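You operate a simulated robot arm through the tools that you are given. There is no shell and no other tool. Be economical: measure what you need, move in short steps, check, and stop when the job is done.

Carry out the task below with a simulated two-armed robot. There is one attempt and no reset: what you move stays moved.

TASK
Pull the trolley back to the white line and unload the yellow tote.
Fine: hand brake on again first, load bar back; both hands; set it by the sheet stop. Where these are worked on the way, their far stop is far enough and under half their travel is too little: hand brake.

The check looks at the end state, three seconds after you hand in, the way a careful person would. Anything else that was tipped, shoved, dropped, spilled or broken makes it a failure. Flat cloth is picked up by pressing the open fingertips on it (5 to 10 N) and closing them slowly along it; thin cloth reads only 2 to 8 mm in the jaws.

THE ROBOT
Two 7-joint arms with two-finger parallel grippers on one trunk, on a base that drives. Base frame: it is fixed to the floor where the robot stands at the start and does not move with it; the origin is under the middle of the robot, x ahead of it, y to its left, z up. Readings come in m, degrees, newtons and seconds.
The left shoulder is at the start at [0.07, 0.13, 1.163], the right one opposite. Places, roughly: bench top by the sheet stop [-1.4, 1.7, 0.8]; grey panel [0, 2.75, 0.75]; grey trolley [1, -0.1, 0.3]; hand brake [0.4, 0.1, 0.8]; load bar [1.1, -0.3, 0.6]; yellow tote [1.25, -0.5, 0.5]. Payload 1.57 kg a hand.
The TCP of each hand is the grasp point between the finger pads, 0.03 m short of the fingertips. In the tool frame z runs along the fingers and y along their closing line. Largest opening 0.08 m; finger width 0.017, thickness 0.012; the body of the gripper, 0.04 by 0.082 m, starts 0.08 m behind the TCP.
Orientation is that of the tool frame in the base frame, as a unit quaternion [x, y, z, w]. With the fingers straight down and closing along the base's y, the tool's x points along the base's -x, its y along +y and its z along -z.

THE INTERFACE
- The arms move only by the tool move_arm. It takes "left_deltas", "right_deltas" or both (then of equal length, played together; a hand with none holds still); each is a list of rows, each a list of 3 entries, a list of its own where there are three numbers: the finger opening in mm, from 0 to 80, then the shift along the base's x, y, z in mm, then the turn, a rotation vector about the base's x, y, z in degrees. In form: [[grip, [dx, dy, dz], [rx, ry, rz]], ...]. A call has 1 to 20 rows; each row shifts and turns the commanded pose from where the row before left it. A row lasts 0.2 s, in which the tool goes at most 0.05 m and 8.6 degrees; a call with a longer step from one row to the next is refused whole, and so is a gripper value outside its range. Where a pose cannot be reached the arm comes as near as it can. A force on the tool above 90 N (or 10 N above the force at the start of the call, whichever is more), or a blocked arm, ends the call early, and 0.2 s more pass. Each finger travels about 0.108 m/s and halts on what it meets, pressing with about 20 N; the grip force reading is that of the motor and also rises with nothing between the fingers. The clock runs only during rows and for 0.2 s after the last one: add rows that do not move to give the fingers time. The reply holds the time, the measured pose of the TCP, the force on the tool along the base axes, the opening and the grip force, in the units named above and with some noise, with the torque about the TCP (base axes, N m) and any sound that the robot's microphone picked up.
- Cameras (640 x 400 px; columns grow to the right, rows downward): "scene" is now at [0.1401, 0.0228, 1.3864]; the picture's right is [0.33, -0.94, -0.00], its down [-0.64, -0.23, -0.74] and it looks along [0.70, 0.25, -0.67] (base axes); focal length 230 px, centre (320, 200). "left" rides on the left gripper at [0.072, 0.007, -0.122] in its tool frame; the picture's right is [-0.09, 1.00, 0.00], its down [-0.84, -0.08, -0.54] and it looks along [-0.54, -0.05, 0.84] (tool axes); focal length 238 px, centre (320, 200). "right" rides on the right gripper at [0.072, -0.007, -0.122] in its tool frame; the picture's right is [0.09, 1.00, 0.00], its down [-0.84, 0.08, -0.54] and it looks along [-0.54, 0.05, 0.84] (tool axes); focal length 238 px, centre (320, 200). There is no depth. A picture from a camera that has moved, and an enlarged one, comes with that camera's place and axes in the base frame and with its lens. The place of the scene camera against the robot may be out by one fixed shift of up to 0.018 m in any direction.
- camera(camera): a new picture of that camera. The clock stands still meanwhile.
- lift_body(by): slides the trunk up (or, below 0, down) by that many m; the arms and the scene camera ride with it, the base frame stays. It gives what a move gives, with no picture.
- roll_base(legs): drives the robot by 1 to 6 legs, each [ahead, left, turn to the left] in m, m and degrees, along the robot's own axes; the way and the turn of a leg run together, so that a leg with both is an arc; at most 1.5 m and 180 degrees a leg. The arms and the cameras ride along, it lands a little off, and it stops where it bumps. It gives what a move gives.
- head_to(pan, tilt): turns the head with the scene camera to pan (to the left, within 86 degrees either way) and tilt (down, from -29 to 69), counted from straight ahead of the robot. It gives what a move gives.
- zoom(camera, box): a new picture of the part [left, top, right, bottom] of that camera's present view, enlarged. The clock stands still meanwhile.
- sign_off(): hands the job in; it is judged then, once.

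Work in short steps. Places have to be worked out from the pictures, the camera data and where the tool is seen: move nearer, look again, correct. Check each grasp and each placing, and mend what went wrong. You have 120 turns and 88 pictures in all, those below and enlarged ones among them. Open the grippers and draw the arms clear of the work before you hand the job in, unless the task says otherwise; then end with one line.

The tools are called after "Emit:" as a command line: name --argument value ..., lists and objects as JSON in quotes. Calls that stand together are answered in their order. move_arm: Moves the arms, as the interface text tells. Its arguments: {"type":"object","properties":{"left_deltas":{"type":"array","items":{"type":"array"}},"right_deltas":{"type":"array","items":{"type":"array"}}},"required":[]} The other tools are called the same way: lift_body (by) slides the trunk up or down; roll_base (legs) drives the base; head_to (pan, tilt) turns the head that bears the scene camera; camera (camera) takes a picture; zoom (camera, box) takes an enlarged picture of a part of a camera's view; sign_off () hands the job in.

At the start:

```text
t: 0.0
left_eef_pos: [0.3492, 0.2465, 1.205]
left_orientation: [-0.001, 1.0, 0.0, 0.001]
left_wrist_force: [-0.3, -0.2, -0.1]
left_torque: [-0.02, -0.02, 0.0]
left_opening: 0.0798
left_finger_force: 0.1
right_eef_pos: [0.2778, -0.0162, 1.1642]
right_orientation: [0.0, 1.0, 0.001, 0.0]
right_wrist_force: [-0.9, 0.1, -0.7]
right_torque: [0.0, 0.04, -0.01]
right_opening: 0.0801
right_finger_force: 0.1
trunk travel left (down, up): [-0.8, 0.14]
robot x, y, heading: [0.0025, -0.0018, -0.1]
head pan, tilt: [19.6, 42.4]
```

scene: 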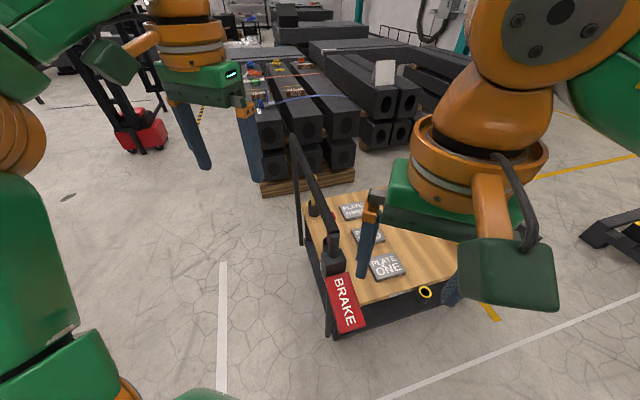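
right: 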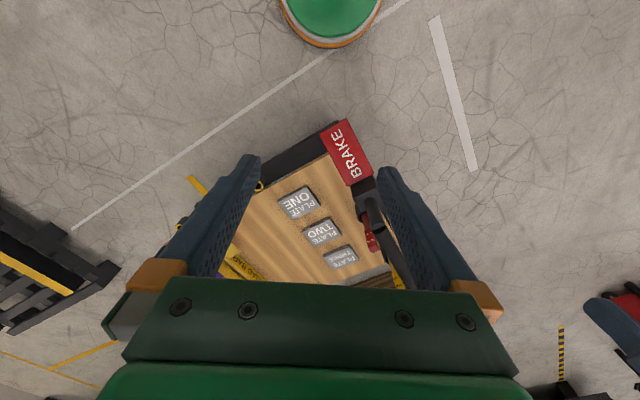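
left: 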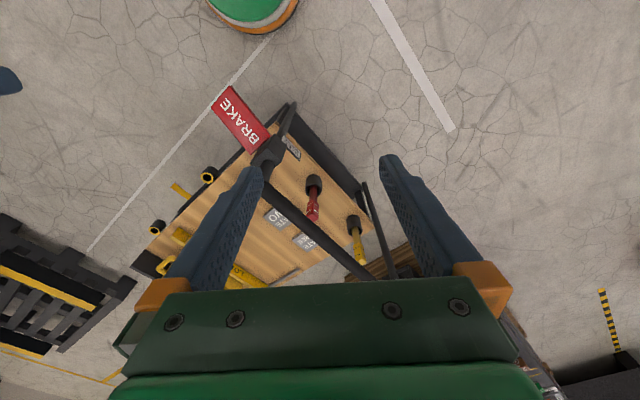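

I start by looking at the trolley, with the head turned to the right and down.

Emit:
head_to --pan -15 --tilt 40

Emit:
camera --camera "scene"

```text
t: 1.0
left_eef_pos: [0.3489, 0.2469, 1.2048]
left_orientation: [0.0, 1.0, 0.0, 0.0]
left_wrist_force: [-0.4, -0.5, -0.7]
left_torque: [0.01, 0.03, -0.03]
left_opening: 0.0801
left_finger_force: 0.1
right_eef_pos: [0.2776, -0.0159, 1.1646]
right_orientation: [0.0, 1.0, -0.001, 0.0]
right_wrist_force: [0.3, 1.1, -0.2]
right_torque: [-0.01, 0.01, 0.0]
right_opening: 0.0798
right_finger_force: 0.1
trunk travel left (down, up): [-0.8, 0.14]
robot x, y, heading: [-0.0014, -0.0, -0.2]
head pan, tilt: [-15.0, 40.0]
```

```text
84 pictures are left
camera scene: at [0.1437, -0.0268, 1.3899], right [-0.26, -0.97, 0.0], down [-0.62, 0.17, -0.77], along [0.74, -0.2, -0.64], focal length 230 px, centre (320, 200)
```

scene: 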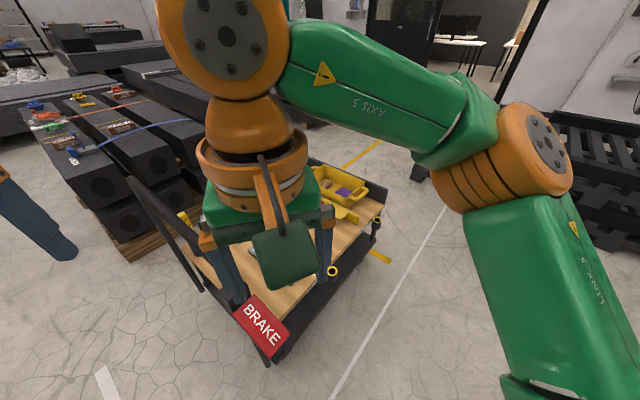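

The right arm blocks the view. I move it aside to the right and back.

Emit:
move_arm --right_deltas '[[80, [-20, -45, 0], [0, 0, 0]], [80, [-20, -45, 0], [0, 0, 0]], [80, [-20, -45, 0], [0, 0, 0]], [80, [-10, -45, 0], [0, 0, 0]], [80, [0, -45, 0], [0, 0, 0]], [80, [0, -45, 0], [0, 0, 0]]]' --left_deltas '[[80, [-20, 25, 0], [0, 0, 0]], [80, [-20, 25, 0], [0, 0, 0]], [80, [-20, 25, 0], [0, 0, 0]], [80, [-20, 25, 0], [0, 0, 0]], [80, [0, 25, 0], [0, 0, 0]], [80, [0, 25, 0], [0, 0, 0]]]'

Emit:
camera --camera "scene"

```text
t: 2.4
left_eef_pos: [0.2719, 0.3971, 1.2054]
left_orientation: [-0.001, 1.0, 0.0, 0.0]
left_wrist_force: [1.1, -0.1, -0.5]
left_torque: [-0.02, 0.02, 0.02]
left_opening: 0.0802
left_finger_force: 0.0
right_eef_pos: [0.2329, -0.2569, 1.1465]
right_orientation: [-0.001, 1.0, 0.001, 0.0]
right_wrist_force: [0.8, -0.5, 0.4]
right_torque: [0.0, 0.0, 0.01]
right_opening: 0.08
right_finger_force: 0.0
right hand out of reach, approached as far as the arm can: row 5, 6
trunk travel left (down, up): [-0.8, 0.14]
robot x, y, heading: [-0.0037, 0.004, 0.0]
head pan, tilt: [-15.0, 40.0]
```

```text
83 pictures are left
camera scene: at [0.1464, -0.0268, 1.3896], right [-0.26, -0.97, 0.0], down [-0.62, 0.17, -0.76], along [0.74, -0.2, -0.64], focal length 230 px, centre (320, 200)
```

scene: 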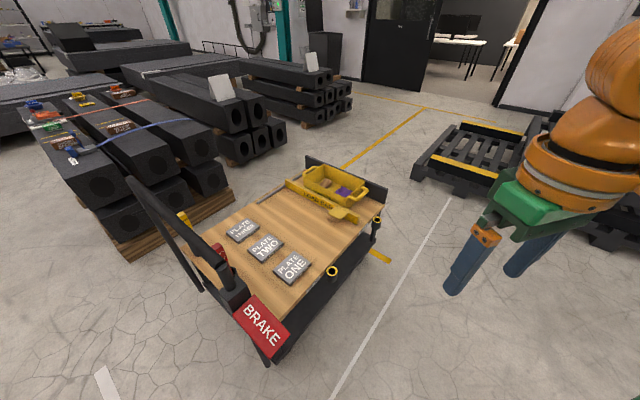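

Emit:
zoom --camera "scene" --box '[110, 160, 310, 370]'

Emit:
zoom --camera "scene" --box '[270, 140, 410, 280]'

```text
1.90 times, centred on (210, 265) of scene
camera zoom: at [0.1464, -0.0268, 1.3896], right [-0.26, -0.97, 0.0], down [-0.62, 0.17, -0.76], along [0.74, -0.2, -0.64], focal length 439 px, centre (530, 76)
```

zoom: 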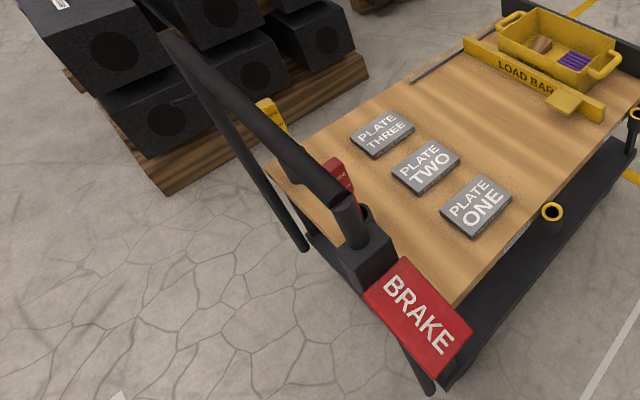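

```text
2.86 times, centred on (340, 210) of scene
camera zoom: at [0.1464, -0.0268, 1.3896], right [-0.26, -0.97, 0.0], down [-0.62, 0.17, -0.76], along [0.74, -0.2, -0.64], focal length 658 px, centre (263, 171)
```

zoom: 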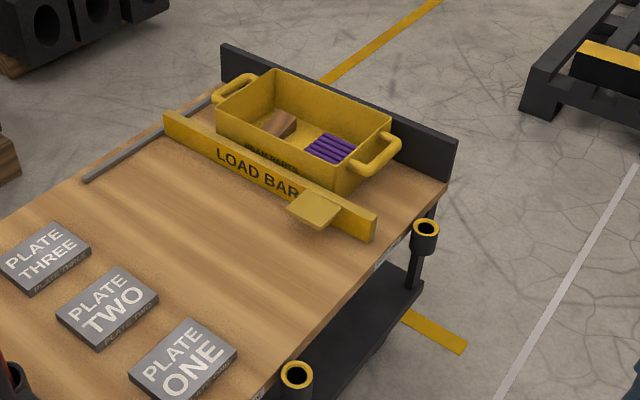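

The view shows the handle at the near end, the red BRAKE sign and the load bar with the tote behind it. The trolley axis runs about -53 degrees, and the short white line lies about 0.5 m behind it. Before driving I look to the left for obstacles and the bench.

Emit:
head_to --pan 80 --tilt 25

Emit:
camera --camera "scene"

```text
t: 4.1
left_eef_pos: [0.2699, 0.3961, 1.2047]
left_orientation: [0.0, 1.0, -0.001, 0.0]
left_wrist_force: [-0.5, 0.6, -0.4]
left_torque: [0.02, 0.0, -0.01]
left_opening: 0.08
left_finger_force: 0.1
right_eef_pos: [0.2301, -0.2572, 1.1471]
right_orientation: [0.0, 1.0, 0.0, 0.0]
right_wrist_force: [-0.2, -0.1, 0.3]
right_torque: [0.01, 0.0, 0.0]
right_opening: 0.0798
right_finger_force: 0.0
trunk travel left (down, up): [-0.8, 0.14]
robot x, y, heading: [-0.0006, -0.0001, 0.2]
head pan, tilt: [80.0, 25.0]
```

```text
80 pictures are left
camera scene: at [0.0776, 0.0857, 1.4133], right [0.98, -0.17, 0.0], down [-0.07, -0.42, -0.91], along [0.16, 0.89, -0.42], focal length 230 px, centre (320, 200)
```

scene: 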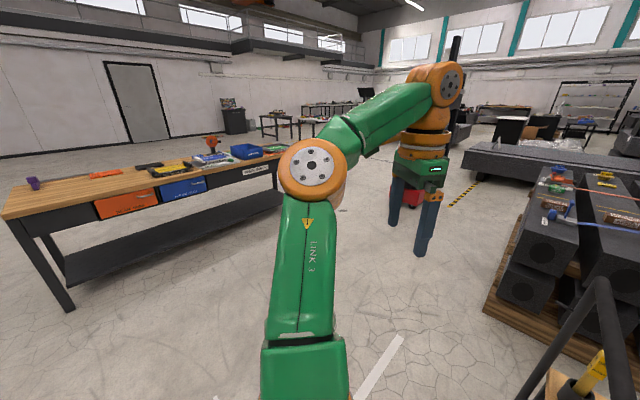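

The floor to the left is clear, and the bench stands at the back left. I drive to a spot behind the handle, facing along the trolley.

Emit:
roll_base --legs '[[0, 0.75, 0], [0.33, 0, 0], [0, 0, -53]]'

Emit:
head_to --pan 0 --tilt 45

Emit:
camera --camera "scene"

```text
t: 12.3
left_eef_pos: [0.8209, 0.7687, 1.2046]
left_orientation: [0.447, 0.895, -0.001, -0.001]
left_wrist_force: [1.2, -1.2, -0.1]
left_torque: [0.13, 0.09, -0.03]
left_opening: 0.0802
left_finger_force: 0.1
right_eef_pos: [0.2742, 0.4072, 1.1485]
right_orientation: [0.447, 0.895, -0.001, 0.0]
right_wrist_force: [0.0, 0.0, -0.7]
right_torque: [-0.06, -0.07, -0.01]
right_opening: 0.0798
right_finger_force: 0.0
trunk travel left (down, up): [-0.8, 0.14]
robot x, y, heading: [0.3398, 0.7476, -53.5]
head pan, tilt: [80.0, 25.0]
```

```text
t: 13.9
left_eef_pos: [0.8174, 0.7679, 1.2061]
left_orientation: [0.448, 0.894, 0.0, 0.001]
left_wrist_force: [-0.2, 0.0, -0.5]
left_torque: [0.01, 0.03, 0.01]
left_opening: 0.08
left_finger_force: 0.0
right_eef_pos: [0.2709, 0.4084, 1.1488]
right_orientation: [0.448, 0.894, 0.001, 0.0]
right_wrist_force: [0.6, -0.7, 0.1]
right_torque: [0.01, 0.0, 0.0]
right_opening: 0.0799
right_finger_force: 0.1
trunk travel left (down, up): [-0.8, 0.14]
robot x, y, heading: [0.3399, 0.7462, -53.3]
head pan, tilt: [0.0, 45.0]
```

```text
79 pictures are left
camera scene: at [0.429, 0.6359, 1.3829], right [-0.8, -0.6, 0.0], down [-0.42, 0.57, -0.71], along [0.42, -0.57, -0.71], focal length 230 px, centre (320, 200)
```

scene: 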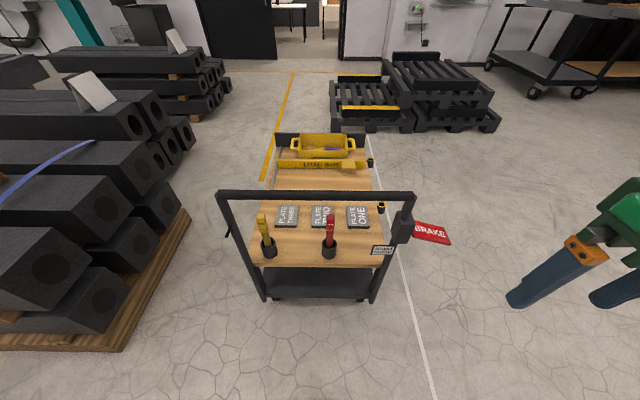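

The trolley is now straight ahead. I zoom on the handle with its brake, and on the load bar.

Emit:
zoom --camera "scene" --box '[210, 170, 470, 320]'

Emit:
zoom --camera "scene" --box '[260, 120, 400, 210]'

```text
2.46 times, centred on (340, 245) of scene
camera zoom: at [0.429, 0.6359, 1.3829], right [-0.8, -0.6, 0.0], down [-0.42, 0.57, -0.71], along [0.42, -0.57, -0.71], focal length 567 px, centre (271, 89)
```

zoom: 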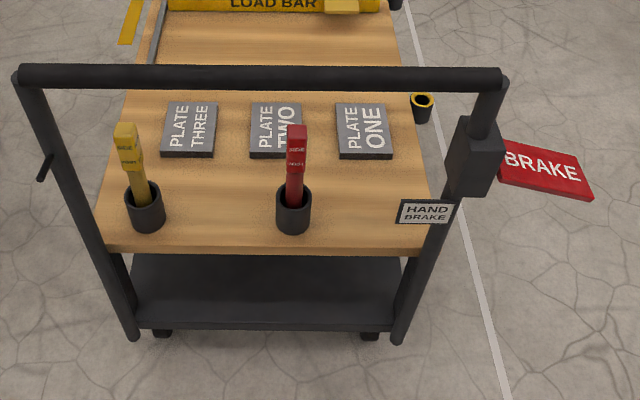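

```text
4.44 times, centred on (330, 165) of scene
camera zoom: at [0.429, 0.6359, 1.3829], right [-0.8, -0.6, 0.0], down [-0.42, 0.57, -0.71], along [0.42, -0.57, -0.71], focal length 1024 px, centre (276, 356)
```

zoom: 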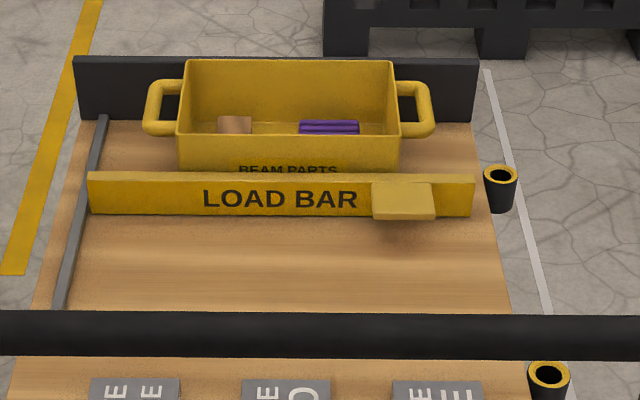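

I look at the brake with the right hand camera.

Emit:
camera --camera "right"

```text
76 pictures are left
camera right: at [0.2225, 0.4605, 1.2696], right [0.74, 0.67, 0.0], down [0.56, -0.62, 0.54], along [0.36, -0.4, -0.84], focal length 238 px, centre (320, 200)
```

right: 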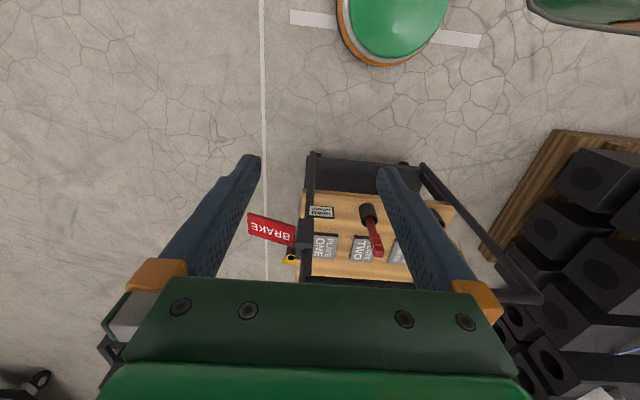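

Emit:
zoom --camera "right" --box '[230, 140, 350, 280]'

```text
2.86 times, centred on (290, 210) of right
camera zoom: at [0.2225, 0.4605, 1.2696], right [0.74, 0.67, 0.0], down [0.56, -0.62, 0.54], along [0.36, -0.4, -0.84], focal length 681 px, centre (406, 171)
```

zoom: 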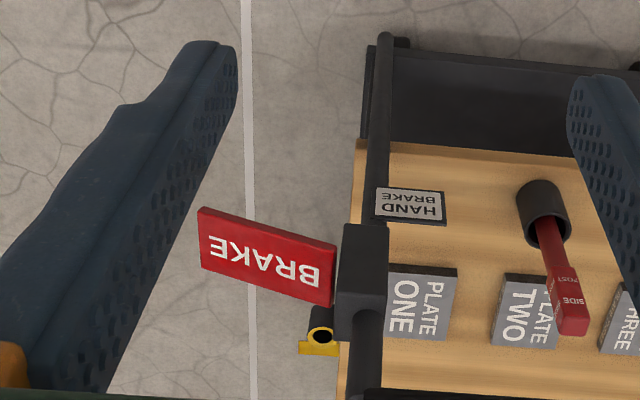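

The BRAKE paddle sticks out to the right of the post. It runs from about (f 0.59, l -0.29, z 0.80) to (f 0.59, l -0.42, z 0.76) in the robot frame and slopes down and outward. The handle is at f≈0.65, z≈0.9. I roll 0.24 m closer, raise the right hand and lower the trunk.

Emit:
roll_base --legs '[[0.24, 0, 0]]'

Emit:
move_arm --right_deltas '[[80, [0, 0, 40], [0, 0, 0]], [80, [0, 0, 40], [0, 0, 0]], [80, [0, 0, 40], [0, 0, 0]]]' --left_deltas '[[80, [0, 0, 40], [0, 0, 0]], [80, [0, 0, 40], [0, 0, 0]], [80, [0, 0, 20], [0, 0, 0]]]'

Emit:
lift_body --by -0.25

Emit:
camera --camera "scene"

Emit:
camera --camera "right"

```text
t: 15.7
left_eef_pos: [0.9612, 0.5769, 1.2063]
left_orientation: [0.448, 0.894, -0.001, 0.0]
left_wrist_force: [-0.8, -0.1, 0.6]
left_torque: [0.01, -0.01, -0.02]
left_opening: 0.08
left_finger_force: 0.0
right_eef_pos: [0.4158, 0.2167, 1.1475]
right_orientation: [0.448, 0.894, 0.0, 0.0]
right_wrist_force: [0.1, -0.3, 0.0]
right_torque: [-0.02, -0.02, 0.02]
right_opening: 0.0801
right_finger_force: 0.0
trunk travel left (down, up): [-0.8, 0.14]
robot x, y, heading: [0.4845, 0.5578, -53.3]
head pan, tilt: [0.0, 45.0]
```

```text
t: 16.4
left_eef_pos: [0.9547, 0.5794, 1.2332]
left_orientation: [0.448, 0.894, -0.001, 0.001]
left_wrist_force: [1.1, 1.1, -0.4]
left_torque: [0.01, 0.05, 0.02]
left_opening: 0.0801
left_finger_force: 0.0
left hand out of reach, approached as far as the arm can: row 1, 2, 3
right_eef_pos: [0.4685, 0.2062, 1.2284]
right_orientation: [0.448, 0.894, -0.001, 0.0]
right_wrist_force: [0.1, 0.3, -0.8]
right_torque: [0.01, 0.01, 0.0]
right_opening: 0.0801
right_finger_force: 0.2
right hand out of reach, approached as far as the arm can: row 1, 2, 3
trunk travel left (down, up): [-0.8, 0.14]
robot x, y, heading: [0.4804, 0.5545, -53.3]
head pan, tilt: [0.0, 45.0]
```

```text
t: 19.0
left_eef_pos: [0.9525, 0.579, 0.9836]
left_orientation: [0.448, 0.894, 0.0, 0.001]
left_wrist_force: [0.0, 0.3, 0.0]
left_torque: [0.02, -0.03, 0.01]
left_opening: 0.0799
left_finger_force: 0.1
right_eef_pos: [0.4671, 0.2049, 0.9769]
right_orientation: [0.448, 0.894, 0.0, 0.0]
right_wrist_force: [-0.7, -0.9, -0.2]
right_torque: [0.01, 0.01, 0.01]
right_opening: 0.08
right_finger_force: 0.1
trunk travel left (down, up): [-0.55, 0.39]
robot x, y, heading: [0.4804, 0.5557, -53.3]
head pan, tilt: [0.0, 45.0]
```

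```text
74 pictures are left
camera scene: at [0.5735, 0.4441, 1.1327], right [-0.8, -0.6, 0.0], down [-0.42, 0.57, -0.71], along [0.42, -0.57, -0.71], focal length 230 px, centre (320, 200)
```

scene: 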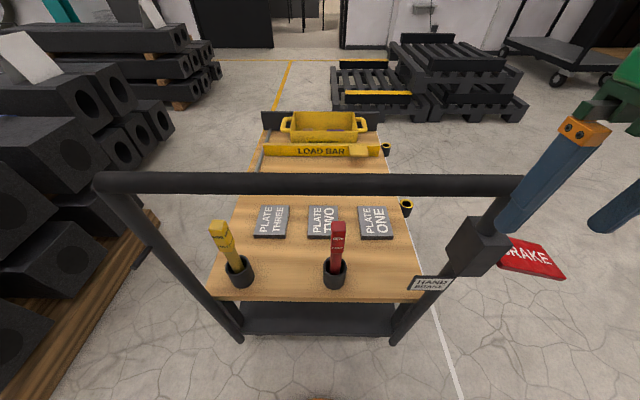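

```text
73 pictures are left
camera right: at [0.4182, 0.2577, 1.0995], right [0.74, 0.67, 0.0], down [0.56, -0.62, 0.54], along [0.36, -0.4, -0.84], focal length 238 px, centre (320, 200)
```

right: 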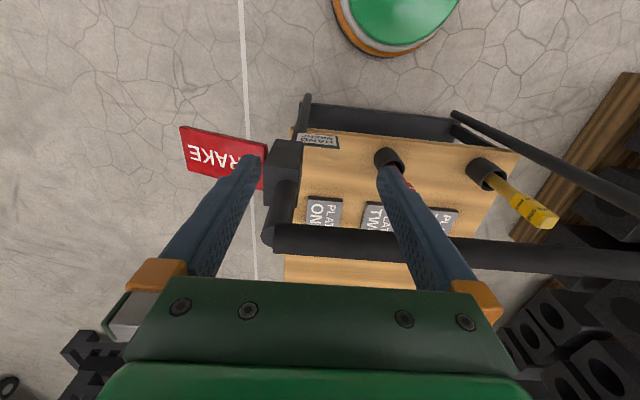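

The two views agree. The paddle's outer end is at about (f 0.344, l -0.411, z 0.77) and its inner end at (0.339, -0.286, 0.82). I bring the right hand above it and turn it 90 degrees so the fingers can close across the paddle's width.

Emit:
move_arm --right_deltas '[[80, [-7.5, -13.5, 0], [0, 0, 8.2]], [80, [-7.5, -13.5, 0], [0, 0, 8.2]], [80, [-7.5, -13.5, 0], [0, 0, 8.2]], [80, [-7.5, -13.5, 0], [0, 0, 8.2]], [80, [-7.5, -13.5, 0], [0, 0, 8.2]], [80, [-7.5, -13.5, 0], [0, 0, 8.2]], [80, [-7.5, -13.5, 0], [0, 0, 8.2]], [80, [-7.5, -13.5, 0], [0, 0, 8.2]], [80, [-7.5, -13.5, 0], [0, 0, 8.2]], [80, [-7.5, -13.5, 0], [0, 0, 8.2]], [80, [-7.5, -13.5, 0], [0, 0, 8]]]'

Emit:
camera --camera "right"

```text
t: 21.4
left_eef_pos: [0.953, 0.5783, 0.9847]
left_orientation: [0.448, 0.894, -0.001, 0.001]
left_wrist_force: [0.9, -0.6, -0.5]
left_torque: [0.02, 0.0, 0.02]
left_opening: 0.0796
left_finger_force: 0.2
right_eef_pos: [0.4813, 0.2892, 0.8524]
right_orientation: [-0.316, 0.949, 0.0, 0.001]
right_wrist_force: [-0.4, 0.1, -0.9]
right_torque: [-0.01, 0.01, 0.01]
right_opening: 0.0801
right_finger_force: 0.0
right hand out of reach, approached as far as the arm can: row 3, 4, 5, 6, 7, 8, 9, 10, 11
trunk travel left (down, up): [-0.55, 0.39]
robot x, y, heading: [0.4856, 0.5534, -53.2]
head pan, tilt: [0.0, 45.0]
```

```text
72 pictures are left
camera right: at [0.4278, 0.2407, 0.9733], right [-0.67, 0.74, 0.0], down [0.62, 0.56, 0.54], along [0.4, 0.36, -0.84], focal length 238 px, centre (320, 200)
```

right: 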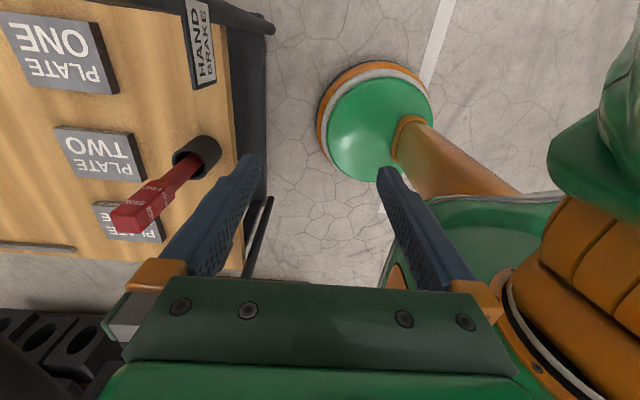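

The rotated hand could not reach out that far. It now sits at f 0.21, l -0.16. I roll the base 0.2 m to the right so that the paddle comes in front of the right hand.

Emit:
roll_base --legs '[[0, -0.2, 0]]'

Emit:
move_arm --right_deltas '[[80, [0, 0, 40], [0, 0, 0]], [80, [0, 0, 40], [0, 0, 0]]]'

Emit:
camera --camera "right"

Emit:
camera --camera "scene"

```text
t: 23.0
left_eef_pos: [0.7922, 0.4599, 0.9835]
left_orientation: [0.447, 0.895, 0.0, 0.001]
left_wrist_force: [-0.1, 0.1, 0.4]
left_torque: [-0.01, 0.0, -0.02]
left_opening: 0.0802
left_finger_force: 0.1
right_eef_pos: [0.3229, 0.1711, 0.8504]
right_orientation: [-0.315, 0.949, 0.0, 0.001]
right_wrist_force: [0.7, -0.1, -0.1]
right_torque: [0.02, -0.04, 0.0]
right_opening: 0.0795
right_finger_force: 0.1
trunk travel left (down, up): [-0.55, 0.39]
robot x, y, heading: [0.3278, 0.4335, -53.3]
head pan, tilt: [0.0, 45.0]
```

```text
t: 23.6
left_eef_pos: [0.7926, 0.4616, 0.9855]
left_orientation: [0.446, 0.895, -0.002, 0.001]
left_wrist_force: [-0.2, 0.1, 0.8]
left_torque: [-0.05, -0.01, 0.02]
left_opening: 0.0801
left_finger_force: 0.0
right_eef_pos: [0.3252, 0.1975, 0.9186]
right_orientation: [-0.316, 0.949, -0.001, 0.0]
right_wrist_force: [-0.4, 0.5, 1.2]
right_torque: [-0.04, 0.01, -0.01]
right_opening: 0.0799
right_finger_force: 0.1
right hand out of reach, approached as far as the arm can: row 1, 2
trunk travel left (down, up): [-0.55, 0.39]
robot x, y, heading: [0.3206, 0.4337, -53.2]
head pan, tilt: [0.0, 45.0]
```

```text
71 pictures are left
camera right: at [0.2722, 0.1481, 1.0399], right [-0.67, 0.74, 0.0], down [0.62, 0.56, 0.54], along [0.4, 0.36, -0.84], focal length 238 px, centre (320, 200)
```

right: 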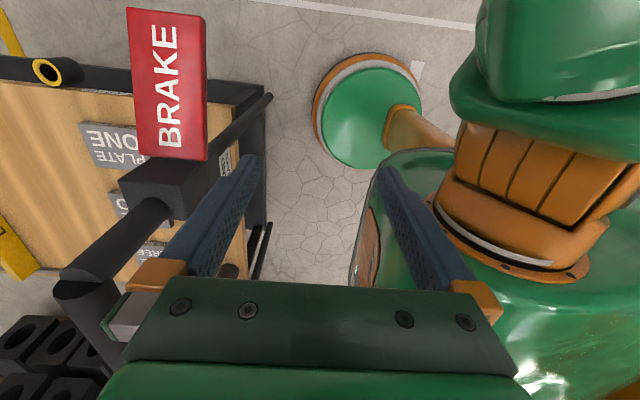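

```text
70 pictures are left
camera scene: at [0.4142, 0.3256, 1.1327], right [-0.8, -0.6, 0.0], down [-0.42, 0.57, -0.71], along [0.42, -0.57, -0.71], focal length 230 px, centre (320, 200)
```

scene: 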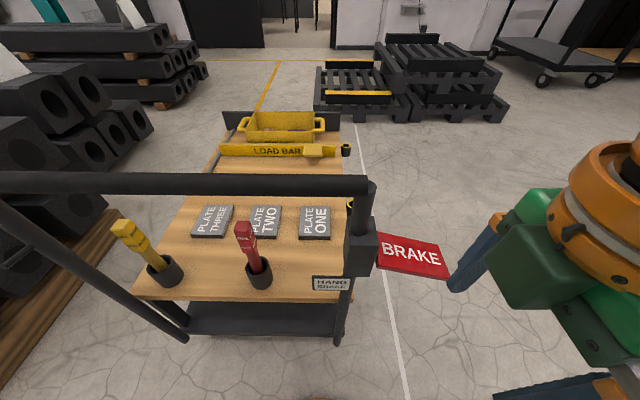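

Paddle in full view. I test how far the hand goes ahead in this orientation, with a few small forward steps.

Emit:
move_arm --right_deltas '[[80, [18, -24, 0], [0, 0, 0]], [80, [18, -24, 0], [0, 0, 0]], [80, [18, -24, 0], [0, 0, 0]]]'

```text
t: 24.4
left_eef_pos: [0.7933, 0.4597, 0.9851]
left_orientation: [0.447, 0.894, -0.002, 0.001]
left_wrist_force: [0.8, 0.4, 0.4]
left_torque: [-0.01, 0.0, 0.0]
left_opening: 0.0799
left_finger_force: 0.1
right_eef_pos: [0.3801, 0.1802, 0.8901]
right_orientation: [-0.315, 0.949, -0.001, 0.0]
right_wrist_force: [0.5, 0.6, 0.5]
right_torque: [0.06, 0.0, -0.02]
right_opening: 0.0801
right_finger_force: 0.0
right hand out of reach, approached as far as the arm can: row 1, 2, 3
trunk travel left (down, up): [-0.55, 0.39]
robot x, y, heading: [0.3252, 0.4329, -53.3]
head pan, tilt: [0.0, 45.0]
```

With this yaw the wrist is at its limit. I turn back through the old orientation and on to the other side (170 degrees the other way), then check reach.

Emit:
move_arm --right_deltas '[[80, [0, 0, 0], [0, 0, -8.5]], [80, [0, 0, 0], [0, 0, -8.5]], [80, [0, 0, 0], [0, 0, -8.5]], [80, [0, 0, 0], [0, 0, -8.5]], [80, [0, 0, 0], [0, 0, -8.5]], [80, [0, 0, 0], [0, 0, -8.5]], [80, [0, 0, 0], [0, 0, -8.5]], [80, [0, 0, 0], [0, 0, -8.5]], [80, [0, 0, 0], [0, 0, -8.5]], [80, [0, 0, 0], [0, 0, -8.5]], [80, [0, 0, 0], [0, 0, -8.5]], [80, [0, 0, 0], [0, 0, -8.5]], [80, [0, 0, 0], [0, 0, -8.5]], [80, [0, 0, 0], [0, 0, -8.5]], [80, [0, 0, 0], [0, 0, -8.5]], [80, [0, 0, 0], [0, 0, -8.5]], [80, [0, 0, 0], [0, 0, -8.5]], [80, [0, 0, 0], [0, 0, -8.5]], [80, [0, 0, 0], [0, 0, -8.5]], [80, [0, 0, 0], [0, 0, -8.5]]]'

Emit:
camera --camera "scene"

```text
t: 28.6
left_eef_pos: [0.7937, 0.4604, 0.9833]
left_orientation: [0.447, 0.895, -0.001, 0.001]
left_wrist_force: [-0.1, -0.4, 0.3]
left_torque: [-0.01, 0.01, 0.04]
left_opening: 0.0801
left_finger_force: 0.0
right_eef_pos: [0.3801, 0.1802, 0.8907]
right_orientation: [0.918, 0.397, 0.001, 0.0]
right_wrist_force: [-0.5, -0.2, 0.5]
right_torque: [0.0, 0.04, 0.01]
right_opening: 0.0801
right_finger_force: 0.1
trunk travel left (down, up): [-0.55, 0.39]
robot x, y, heading: [0.3244, 0.433, -53.4]
head pan, tilt: [0.0, 45.0]
```

```text
69 pictures are left
camera scene: at [0.4142, 0.3248, 1.1327], right [-0.8, -0.6, 0.0], down [-0.42, 0.57, -0.71], along [0.42, -0.57, -0.71], focal length 230 px, centre (320, 200)
```

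scene: 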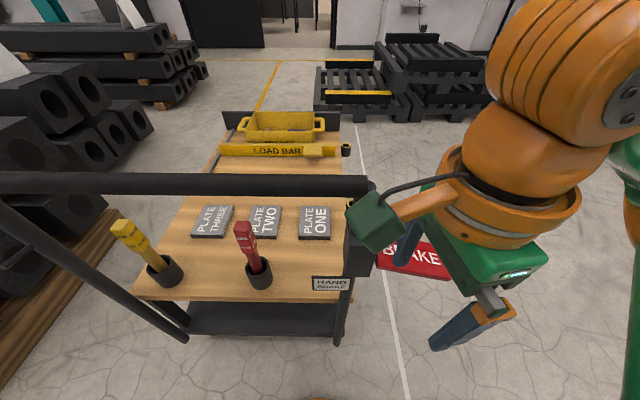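

Now the reach is good in this yaw. I turn the last 10 degrees and go over the outer half of the paddle (f 0.347, l -0.185).

Emit:
move_arm --right_deltas '[[80, [1, -20, 10], [0, 0, -5]], [80, [1, -20, 10], [0, 0, -5]], [80, [1, -24, 0], [0, 0, 0]], [80, [0, -24, 0], [0, 0, 0]], [80, [0, -24, 0], [0, 0, 0]], [80, [0, -24, 0], [0, 0, 0]]]'

Emit:
camera --camera "scene"

Emit:
camera --camera "right"

```text
t: 30.0
left_eef_pos: [0.7935, 0.4581, 0.9844]
left_orientation: [0.447, 0.894, -0.001, 0.001]
left_wrist_force: [-0.1, 0.3, 0.2]
left_torque: [-0.01, -0.01, -0.05]
left_opening: 0.0799
left_finger_force: 0.1
right_eef_pos: [0.3828, 0.0435, 0.9096]
right_orientation: [0.949, 0.316, 0.0, -0.001]
right_wrist_force: [0.2, 0.5, -0.1]
right_torque: [0.0, 0.0, 0.01]
right_opening: 0.0802
right_finger_force: 0.0
trunk travel left (down, up): [-0.55, 0.39]
robot x, y, heading: [0.3242, 0.4345, -53.4]
head pan, tilt: [0.0, 45.0]
```

```text
68 pictures are left
camera scene: at [0.4142, 0.3243, 1.1326], right [-0.8, -0.6, 0.0], down [-0.42, 0.57, -0.71], along [0.42, -0.57, -0.71], focal length 230 px, centre (320, 200)
```

scene: 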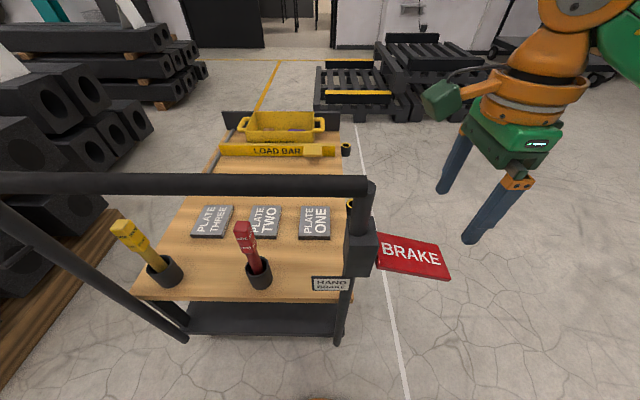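

```text
67 pictures are left
camera right: at [0.436, 0.091, 1.0321], right [0.67, -0.74, 0.0], down [-0.62, -0.56, 0.54], along [-0.4, -0.36, -0.84], focal length 238 px, centre (320, 200)
```

right: 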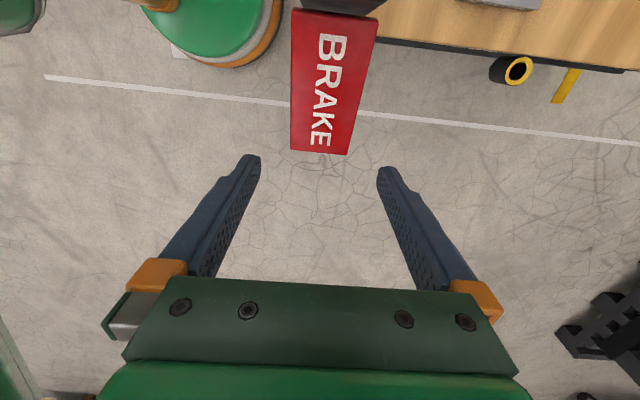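

The paddle is centred between the fingers. I go down 0.12 m over it.

Emit:
move_arm --right_deltas '[[80, [0, 0, -30], [0, 0, 0]], [80, [0, 0, -30], [0, 0, 0]], [80, [0, 0, -30], [0, 0, 0]], [80, [0, 0, -30], [0, 0, 0]]]'

Emit:
camera --camera "scene"

Emit:
camera --camera "right"

```text
t: 31.0
left_eef_pos: [0.7926, 0.4595, 0.9836]
left_orientation: [0.447, 0.895, 0.0, 0.001]
left_wrist_force: [0.1, -1.0, 0.3]
left_torque: [-0.02, -0.01, 0.0]
left_opening: 0.0797
left_finger_force: 0.0
right_eef_pos: [0.3823, 0.0447, 0.7899]
right_orientation: [0.949, 0.316, 0.0, -0.001]
right_wrist_force: [-0.1, -0.1, -0.2]
right_torque: [0.02, -0.02, 0.01]
right_opening: 0.0802
right_finger_force: 0.2
trunk travel left (down, up): [-0.55, 0.39]
robot x, y, heading: [0.3229, 0.4369, -53.2]
head pan, tilt: [0.0, 45.0]
```

```text
66 pictures are left
camera scene: at [0.4141, 0.3243, 1.1327], right [-0.8, -0.6, 0.0], down [-0.42, 0.57, -0.71], along [0.42, -0.57, -0.71], focal length 230 px, centre (320, 200)
```

scene: 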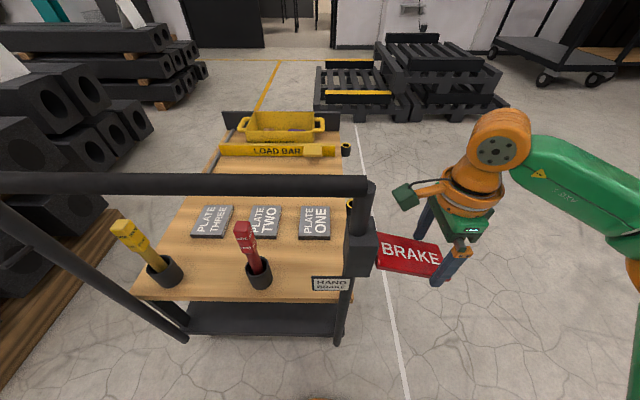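

```text
65 pictures are left
camera right: at [0.4358, 0.0921, 0.9118], right [0.67, -0.74, 0.0], down [-0.62, -0.56, 0.54], along [-0.4, -0.36, -0.84], focal length 238 px, centre (320, 200)
```

right: 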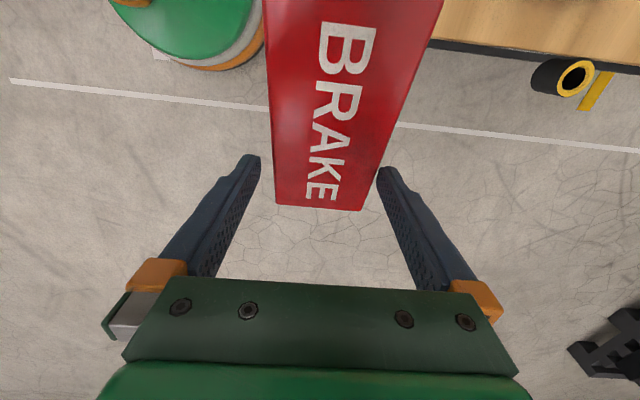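

The fingers straddle the paddle. I close on it.

Emit:
move_arm --right_deltas '[[60, [0, 0, 0], [0, 0, 0]], [50, [0, 0, 0], [0, 0, 0]], [40, [0, 0, 0], [0, 0, 0]], [40, [0, 0, 0], [0, 0, 0]]]'

```text
t: 32.0
left_eef_pos: [0.7948, 0.4566, 0.9833]
left_orientation: [0.446, 0.895, 0.0, -0.001]
left_wrist_force: [-0.7, 0.8, 0.1]
left_torque: [0.02, 0.03, -0.02]
left_opening: 0.0799
left_finger_force: 0.1
right_eef_pos: [0.384, 0.0427, 0.79]
right_orientation: [0.949, 0.316, 0.0, 0.0]
right_wrist_force: [7.0, -10.5, 2.5]
right_torque: [-0.92, -0.81, -0.83]
right_opening: 0.0714
right_finger_force: 44.6
trunk travel left (down, up): [-0.55, 0.39]
robot x, y, heading: [0.3249, 0.4356, -53.2]
head pan, tilt: [0.0, 45.0]
```

It is gripped; the paddle is 71 mm wide there. I test a small upward move.

Emit:
move_arm --right_deltas '[[40, [0, 0, 8], [0, 0, 0]], [40, [0, 0, 8], [0, 0, 0]]]'

Emit:
camera --camera "scene"

```text
t: 32.6
left_eef_pos: [0.7931, 0.4552, 0.983]
left_orientation: [0.447, 0.894, 0.002, -0.001]
left_wrist_force: [-0.2, 0.7, -0.6]
left_torque: [-0.01, 0.01, 0.01]
left_opening: 0.08
left_finger_force: 0.1
right_eef_pos: [0.3833, 0.0414, 0.8042]
right_orientation: [0.949, 0.316, -0.001, -0.003]
right_wrist_force: [-2.5, -7.4, -14.8]
right_torque: [-0.57, 1.2, -0.51]
right_opening: 0.0714
right_finger_force: 45.2
trunk travel left (down, up): [-0.55, 0.39]
robot x, y, heading: [0.3233, 0.4347, -53.2]
head pan, tilt: [0.0, 45.0]
```

```text
64 pictures are left
camera scene: at [0.4144, 0.32, 1.132], right [-0.8, -0.6, 0.0], down [-0.42, 0.57, -0.7], along [0.42, -0.56, -0.71], focal length 230 px, centre (320, 200)
```

scene: 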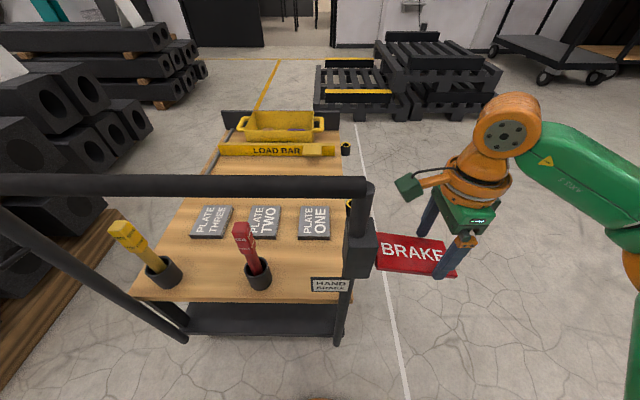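

Resistance was about 15 N and the paddle seems to follow. I keep lifting in small steps.

Emit:
move_arm --right_deltas '[[40, [-2, -1, 10], [-2, 3, 0]], [40, [-2, -1, 10], [-2, 3, 0]], [40, [-1, 0, 10], [-2, 3, 0]]]'

Emit:
camera --camera "scene"

```text
t: 33.4
left_eef_pos: [0.791, 0.4603, 0.9851]
left_orientation: [0.447, 0.895, 0.0, 0.001]
left_wrist_force: [-0.7, 0.6, 0.2]
left_torque: [0.02, -0.04, -0.01]
left_opening: 0.0798
left_finger_force: 0.0
right_eef_pos: [0.3765, 0.0416, 0.8373]
right_orientation: [0.945, 0.314, -0.091, 0.026]
right_wrist_force: [0.8, -0.5, -0.1]
right_torque: [-0.03, -0.02, -0.01]
right_opening: 0.0402
right_finger_force: 0.0
trunk travel left (down, up): [-0.55, 0.39]
robot x, y, heading: [0.322, 0.433, -53.0]
head pan, tilt: [0.0, 45.0]
```

```text
63 pictures are left
camera scene: at [0.412, 0.3254, 1.1331], right [-0.8, -0.6, 0.0], down [-0.42, 0.57, -0.71], along [0.42, -0.57, -0.71], focal length 230 px, centre (320, 200)
```

scene: 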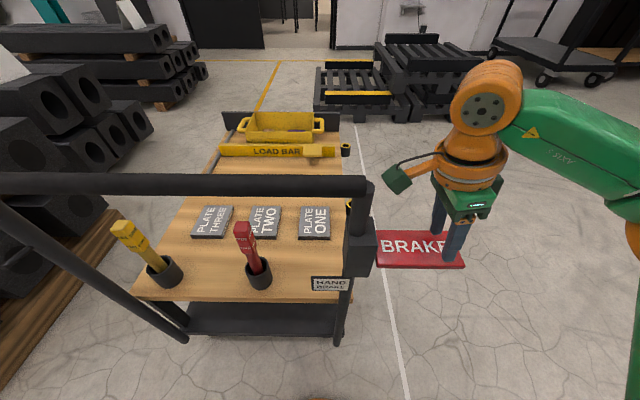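

The paddle has swung up to about level, then slipped out. I tilt the hand to match the paddle's face, regrip lower and go on lifting.

Emit:
move_arm --right_deltas '[[80, [0, 0, 20], [0, 0, 0]], [80, [0, 0, 20], [-5.3, -4, 0]], [80, [0, 0, 0], [-5.3, -4, 0]], [80, [0, 0, 0], [-5.3, -4, 0]], [80, [0, 0, -25], [0, 0, 0]], [80, [0, 0, -25], [0, 0, 0]], [80, [0, 0, -27], [0, 0, 0]], [80, [0, 0, 0], [0, 0, 0]]]'

Emit:
camera --camera "scene"

Emit:
camera --camera "right"

```text
t: 35.2
left_eef_pos: [0.7903, 0.4657, 0.9861]
left_orientation: [0.447, 0.894, -0.003, 0.004]
left_wrist_force: [0.0, 0.3, 0.4]
left_torque: [0.05, 0.03, 0.01]
left_opening: 0.0799
left_finger_force: 0.0
right_eef_pos: [0.3752, 0.0479, 0.8032]
right_orientation: [0.936, 0.293, -0.035, 0.194]
right_wrist_force: [-8.8, -2.2, 48.4]
right_torque: [0.9, 1.04, 0.24]
right_opening: 0.0678
right_finger_force: 0.1
trunk travel left (down, up): [-0.55, 0.39]
robot x, y, heading: [0.323, 0.4314, -53.2]
head pan, tilt: [0.0, 45.0]
```

```text
62 pictures are left
camera scene: at [0.4108, 0.3324, 1.1345], right [-0.8, -0.6, 0.0], down [-0.42, 0.56, -0.71], along [0.43, -0.57, -0.7], focal length 230 px, centre (320, 200)
```

scene: 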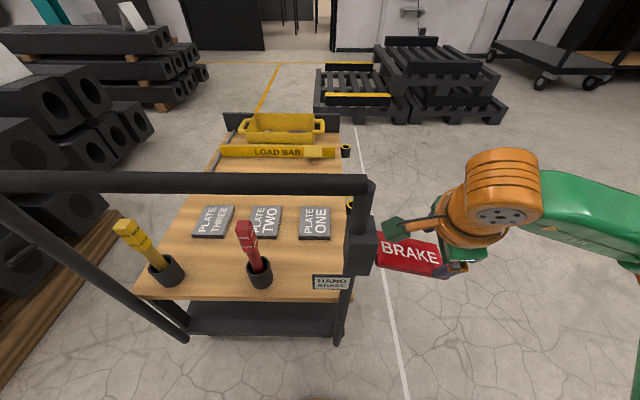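

```text
61 pictures are left
camera right: at [0.4244, 0.1367, 0.9013], right [0.64, -0.7, 0.32], down [-0.67, -0.3, 0.68], along [-0.38, -0.65, -0.66], focal length 238 px, centre (320, 200)
```

right: 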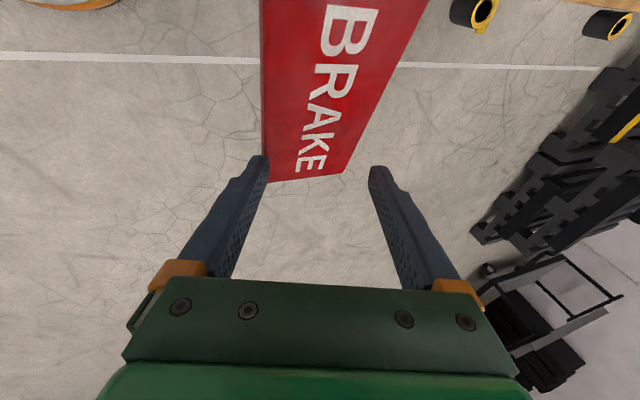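

The near finger landed on the paddle. I back off along the tool, shift 12 mm toward the robot, and approach again.

Emit:
move_arm --right_deltas '[[80, [-4, 6, 21], [0, 0, 0]], [80, [-5, 6, 21], [0, 0, 0]], [80, [-7, 10, 0], [0, 0, 0]], [80, [0, 0, 0], [0, 0, 0]]]'

Emit:
camera --camera "right"

Emit:
camera --camera "scene"

```text
t: 36.2
left_eef_pos: [0.7931, 0.4603, 0.9843]
left_orientation: [0.447, 0.894, 0.0, 0.0]
left_wrist_force: [-0.2, -0.6, -0.1]
left_torque: [-0.01, -0.01, 0.02]
left_opening: 0.0801
left_finger_force: 0.2
right_eef_pos: [0.3615, 0.0658, 0.8422]
right_orientation: [0.936, 0.295, -0.035, 0.188]
right_wrist_force: [-0.1, 0.0, 0.1]
right_torque: [-0.02, 0.01, 0.04]
right_opening: 0.0798
right_finger_force: 0.1
trunk travel left (down, up): [-0.55, 0.39]
robot x, y, heading: [0.3247, 0.4384, -53.2]
head pan, tilt: [0.0, 45.0]
```

```text
60 pictures are left
camera right: at [0.4112, 0.1531, 0.9394], right [0.64, -0.7, 0.31], down [-0.67, -0.31, 0.68], along [-0.38, -0.64, -0.67], focal length 238 px, centre (320, 200)
```

right: 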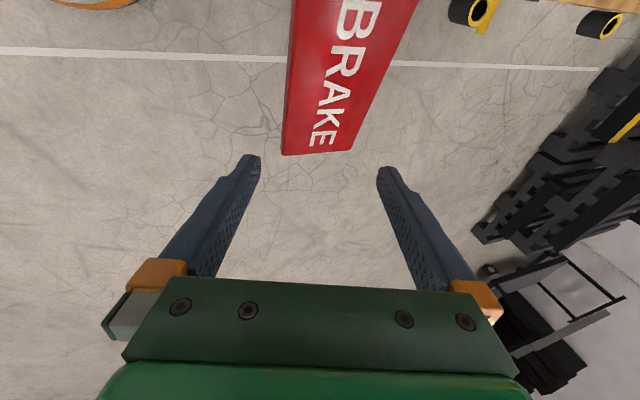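

```text
59 pictures are left
camera scene: at [0.4143, 0.3251, 1.1327], right [-0.8, -0.6, 0.0], down [-0.42, 0.57, -0.71], along [0.42, -0.57, -0.71], focal length 230 px, centre (320, 200)
```

scene: 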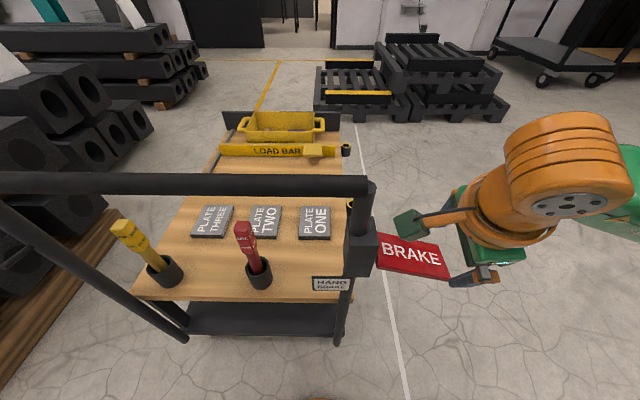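

It is centred now. I move in along the tool and close.

Emit:
move_arm --right_deltas '[[80, [7, -1, -17], [0, 0, 0]], [80, [7, -2, -17], [0, 0, 0]], [80, [5, -6, -18], [0, 0, 0]], [60, [0, 0, 0], [0, 0, 0]], [50, [0, 0, 0], [0, 0, 0]], [40, [0, 0, 0], [0, 0, 0]], [40, [0, 0, 0], [0, 0, 0]]]'

Emit:
camera --camera "right"

```text
t: 37.8
left_eef_pos: [0.7897, 0.4632, 0.9855]
left_orientation: [0.447, 0.895, -0.001, 0.003]
left_wrist_force: [-0.3, -0.1, 0.2]
left_torque: [0.01, 0.0, 0.01]
left_opening: 0.0798
left_finger_force: 0.1
right_eef_pos: [0.3772, 0.0584, 0.7905]
right_orientation: [0.936, 0.294, -0.035, 0.189]
right_wrist_force: [-13.7, 16.7, -6.0]
right_torque: [0.39, 0.58, -0.13]
right_opening: 0.0596
right_finger_force: 10.9
trunk travel left (down, up): [-0.55, 0.39]
robot x, y, heading: [0.3227, 0.4347, -53.1]
head pan, tilt: [0.0, 45.0]
```

```text
58 pictures are left
camera right: at [0.4267, 0.1468, 0.8884], right [0.64, -0.7, 0.32], down [-0.67, -0.31, 0.67], along [-0.38, -0.64, -0.67], focal length 238 px, centre (320, 200)
```

right: 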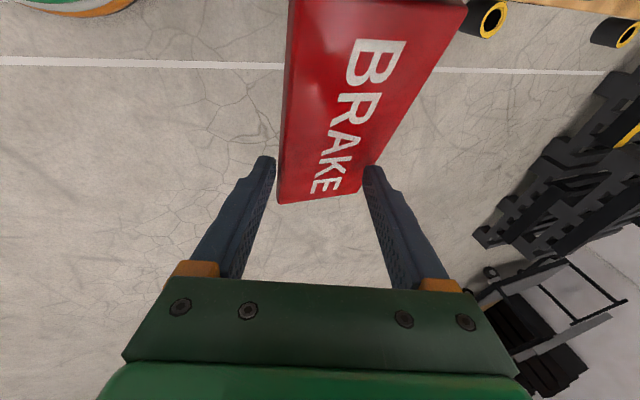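

Gripped at 60 mm with a firm seat. I lift in small steps, with a wrist roll following the swing.

Emit:
move_arm --right_deltas '[[35, [0, 0, 0], [0, 0, 0]], [35, [-2, -1, 8], [-2, 3, 0]], [35, [-2, -1, 9], [-2, 3, 0]], [35, [-1, 0, 9], [-2, 3, 0]], [35, [0, 0, 9], [-2, 3, 0]], [35, [0, 0, 9], [-2, 3, 0]]]'

Emit:
camera --camera "scene"

```text
t: 39.2
left_eef_pos: [0.7934, 0.4592, 0.9829]
left_orientation: [0.446, 0.895, -0.001, 0.001]
left_wrist_force: [0.1, -0.3, -0.1]
left_torque: [0.02, -0.02, 0.03]
left_opening: 0.08
left_finger_force: 0.0
right_eef_pos: [0.377, 0.0527, 0.8341]
right_orientation: [0.904, 0.313, -0.183, 0.228]
right_wrist_force: [-0.1, 0.4, 0.0]
right_torque: [-0.03, 0.04, -0.03]
right_opening: 0.0349
right_finger_force: 0.1
trunk travel left (down, up): [-0.55, 0.39]
robot x, y, heading: [0.3219, 0.4382, -53.1]
head pan, tilt: [0.0, 45.0]
```

```text
57 pictures are left
camera scene: at [0.4148, 0.3247, 1.1326], right [-0.8, -0.6, 0.0], down [-0.42, 0.57, -0.71], along [0.42, -0.57, -0.71], focal length 230 px, centre (320, 200)
```

scene: 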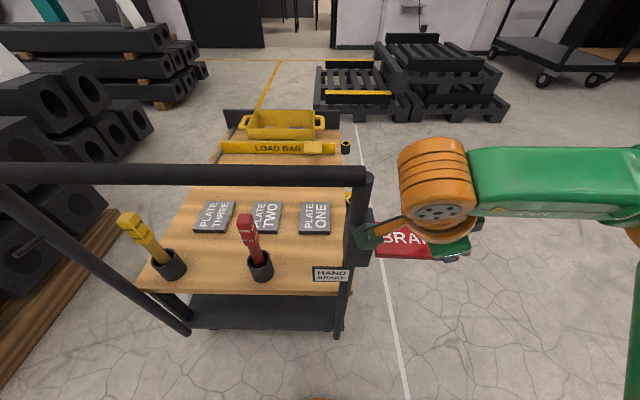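

It slipped again at about level, which may be the upper stop. The trolley has also rolled a centimetre or two away, so the brake appears released. I withdraw the hand to look.

Emit:
move_arm --right_deltas '[[60, [-9, 12, 30], [0, 0, 0]], [80, [-15, 5, 30], [0, 0, 0]], [80, [-25, -10, 30], [0, 0, 0]], [80, [-25, -20, 0], [0, 0, 0]]]'

Emit:
zoom --camera "scene" --box '[300, 140, 500, 300]'

Emit:
camera --camera "right"

```text
t: 40.2
left_eef_pos: [0.7914, 0.4587, 0.9842]
left_orientation: [0.447, 0.895, 0.0, 0.002]
left_wrist_force: [-0.3, -0.7, 0.4]
left_torque: [0.0, -0.01, 0.0]
left_opening: 0.0798
left_finger_force: 0.0
right_eef_pos: [0.302, 0.04, 0.9223]
right_orientation: [0.904, 0.313, -0.18, 0.228]
right_wrist_force: [-0.1, -0.5, -0.9]
right_torque: [0.0, 0.03, 0.0]
right_opening: 0.0799
right_finger_force: 0.1
trunk travel left (down, up): [-0.55, 0.39]
robot x, y, heading: [0.3237, 0.4363, -53.4]
head pan, tilt: [0.0, 45.0]
```

```text
2.50 times, centred on (400, 220) of scene
camera zoom: at [0.4131, 0.324, 1.1327], right [-0.8, -0.6, 0.0], down [-0.42, 0.57, -0.71], along [0.42, -0.57, -0.71], focal length 576 px, centre (120, 150)
```

zoom: 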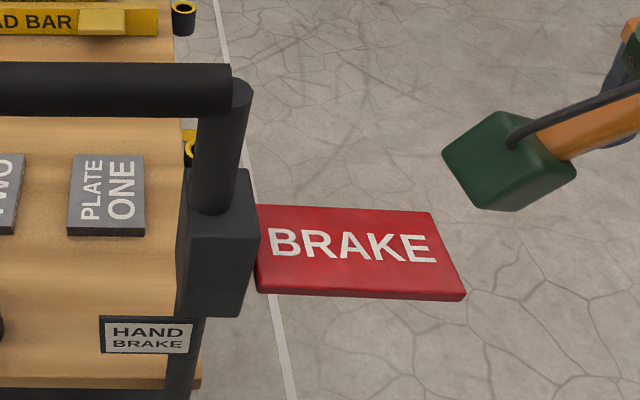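

```text
55 pictures are left
camera right: at [0.3724, 0.1424, 0.9872], right [0.71, -0.65, 0.25], down [-0.47, -0.17, 0.87], along [-0.52, -0.74, -0.43], focal length 238 px, centre (320, 200)
```

right: 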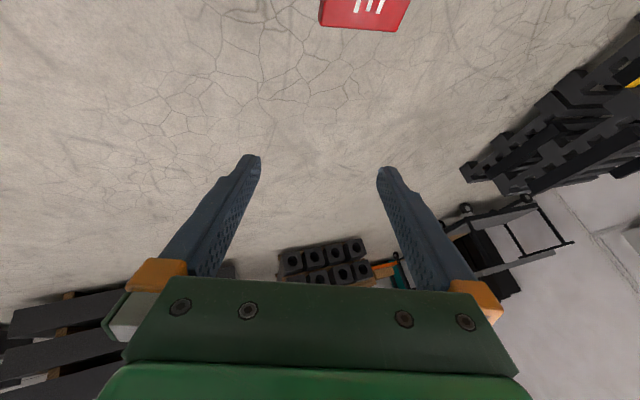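

The paddle is level now, having started about 20 degrees down. I'll regrip it and find out whether it goes further up. First I un-roll the wrist and place the hand above it.

Emit:
move_arm --right_deltas '[[80, [27, 6, 0], [4.5, -6, 0]], [80, [27, 6, 0], [4.5, -6, 0]], [80, [25, 5, 0], [0, 0, 0]], [80, [0, 0, -25], [0, 0, 0]], [80, [0, 0, -25], [0, 0, 0]]]'

Emit:
camera --camera "right"

```text
t: 41.4
left_eef_pos: [0.7928, 0.459, 0.9838]
left_orientation: [0.447, 0.894, 0.0, 0.001]
left_wrist_force: [-0.3, 1.0, -0.1]
left_torque: [0.0, 0.0, 0.03]
left_opening: 0.0802
left_finger_force: 0.1
right_eef_pos: [0.3808, 0.057, 0.8734]
right_orientation: [0.933, 0.3, -0.061, 0.187]
right_wrist_force: [0.2, -0.1, 0.2]
right_torque: [0.01, -0.04, 0.03]
right_opening: 0.08
right_finger_force: 0.1
trunk travel left (down, up): [-0.55, 0.39]
robot x, y, heading: [0.3274, 0.4356, -52.9]
head pan, tilt: [0.0, 45.0]
```

```text
54 pictures are left
camera right: at [0.436, 0.1466, 0.9671], right [0.66, -0.7, 0.29], down [-0.63, -0.3, 0.71], along [-0.41, -0.65, -0.64], focal length 238 px, centre (320, 200)
```

right: 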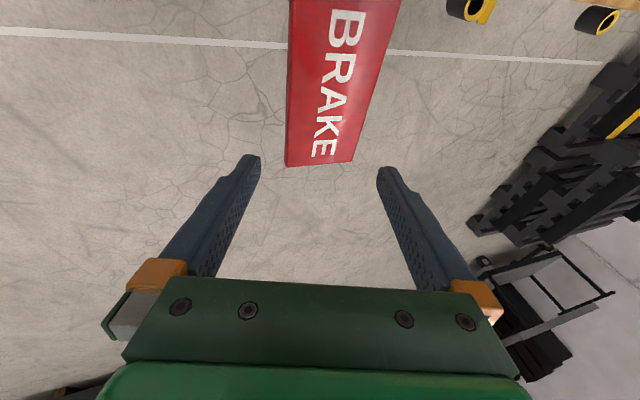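

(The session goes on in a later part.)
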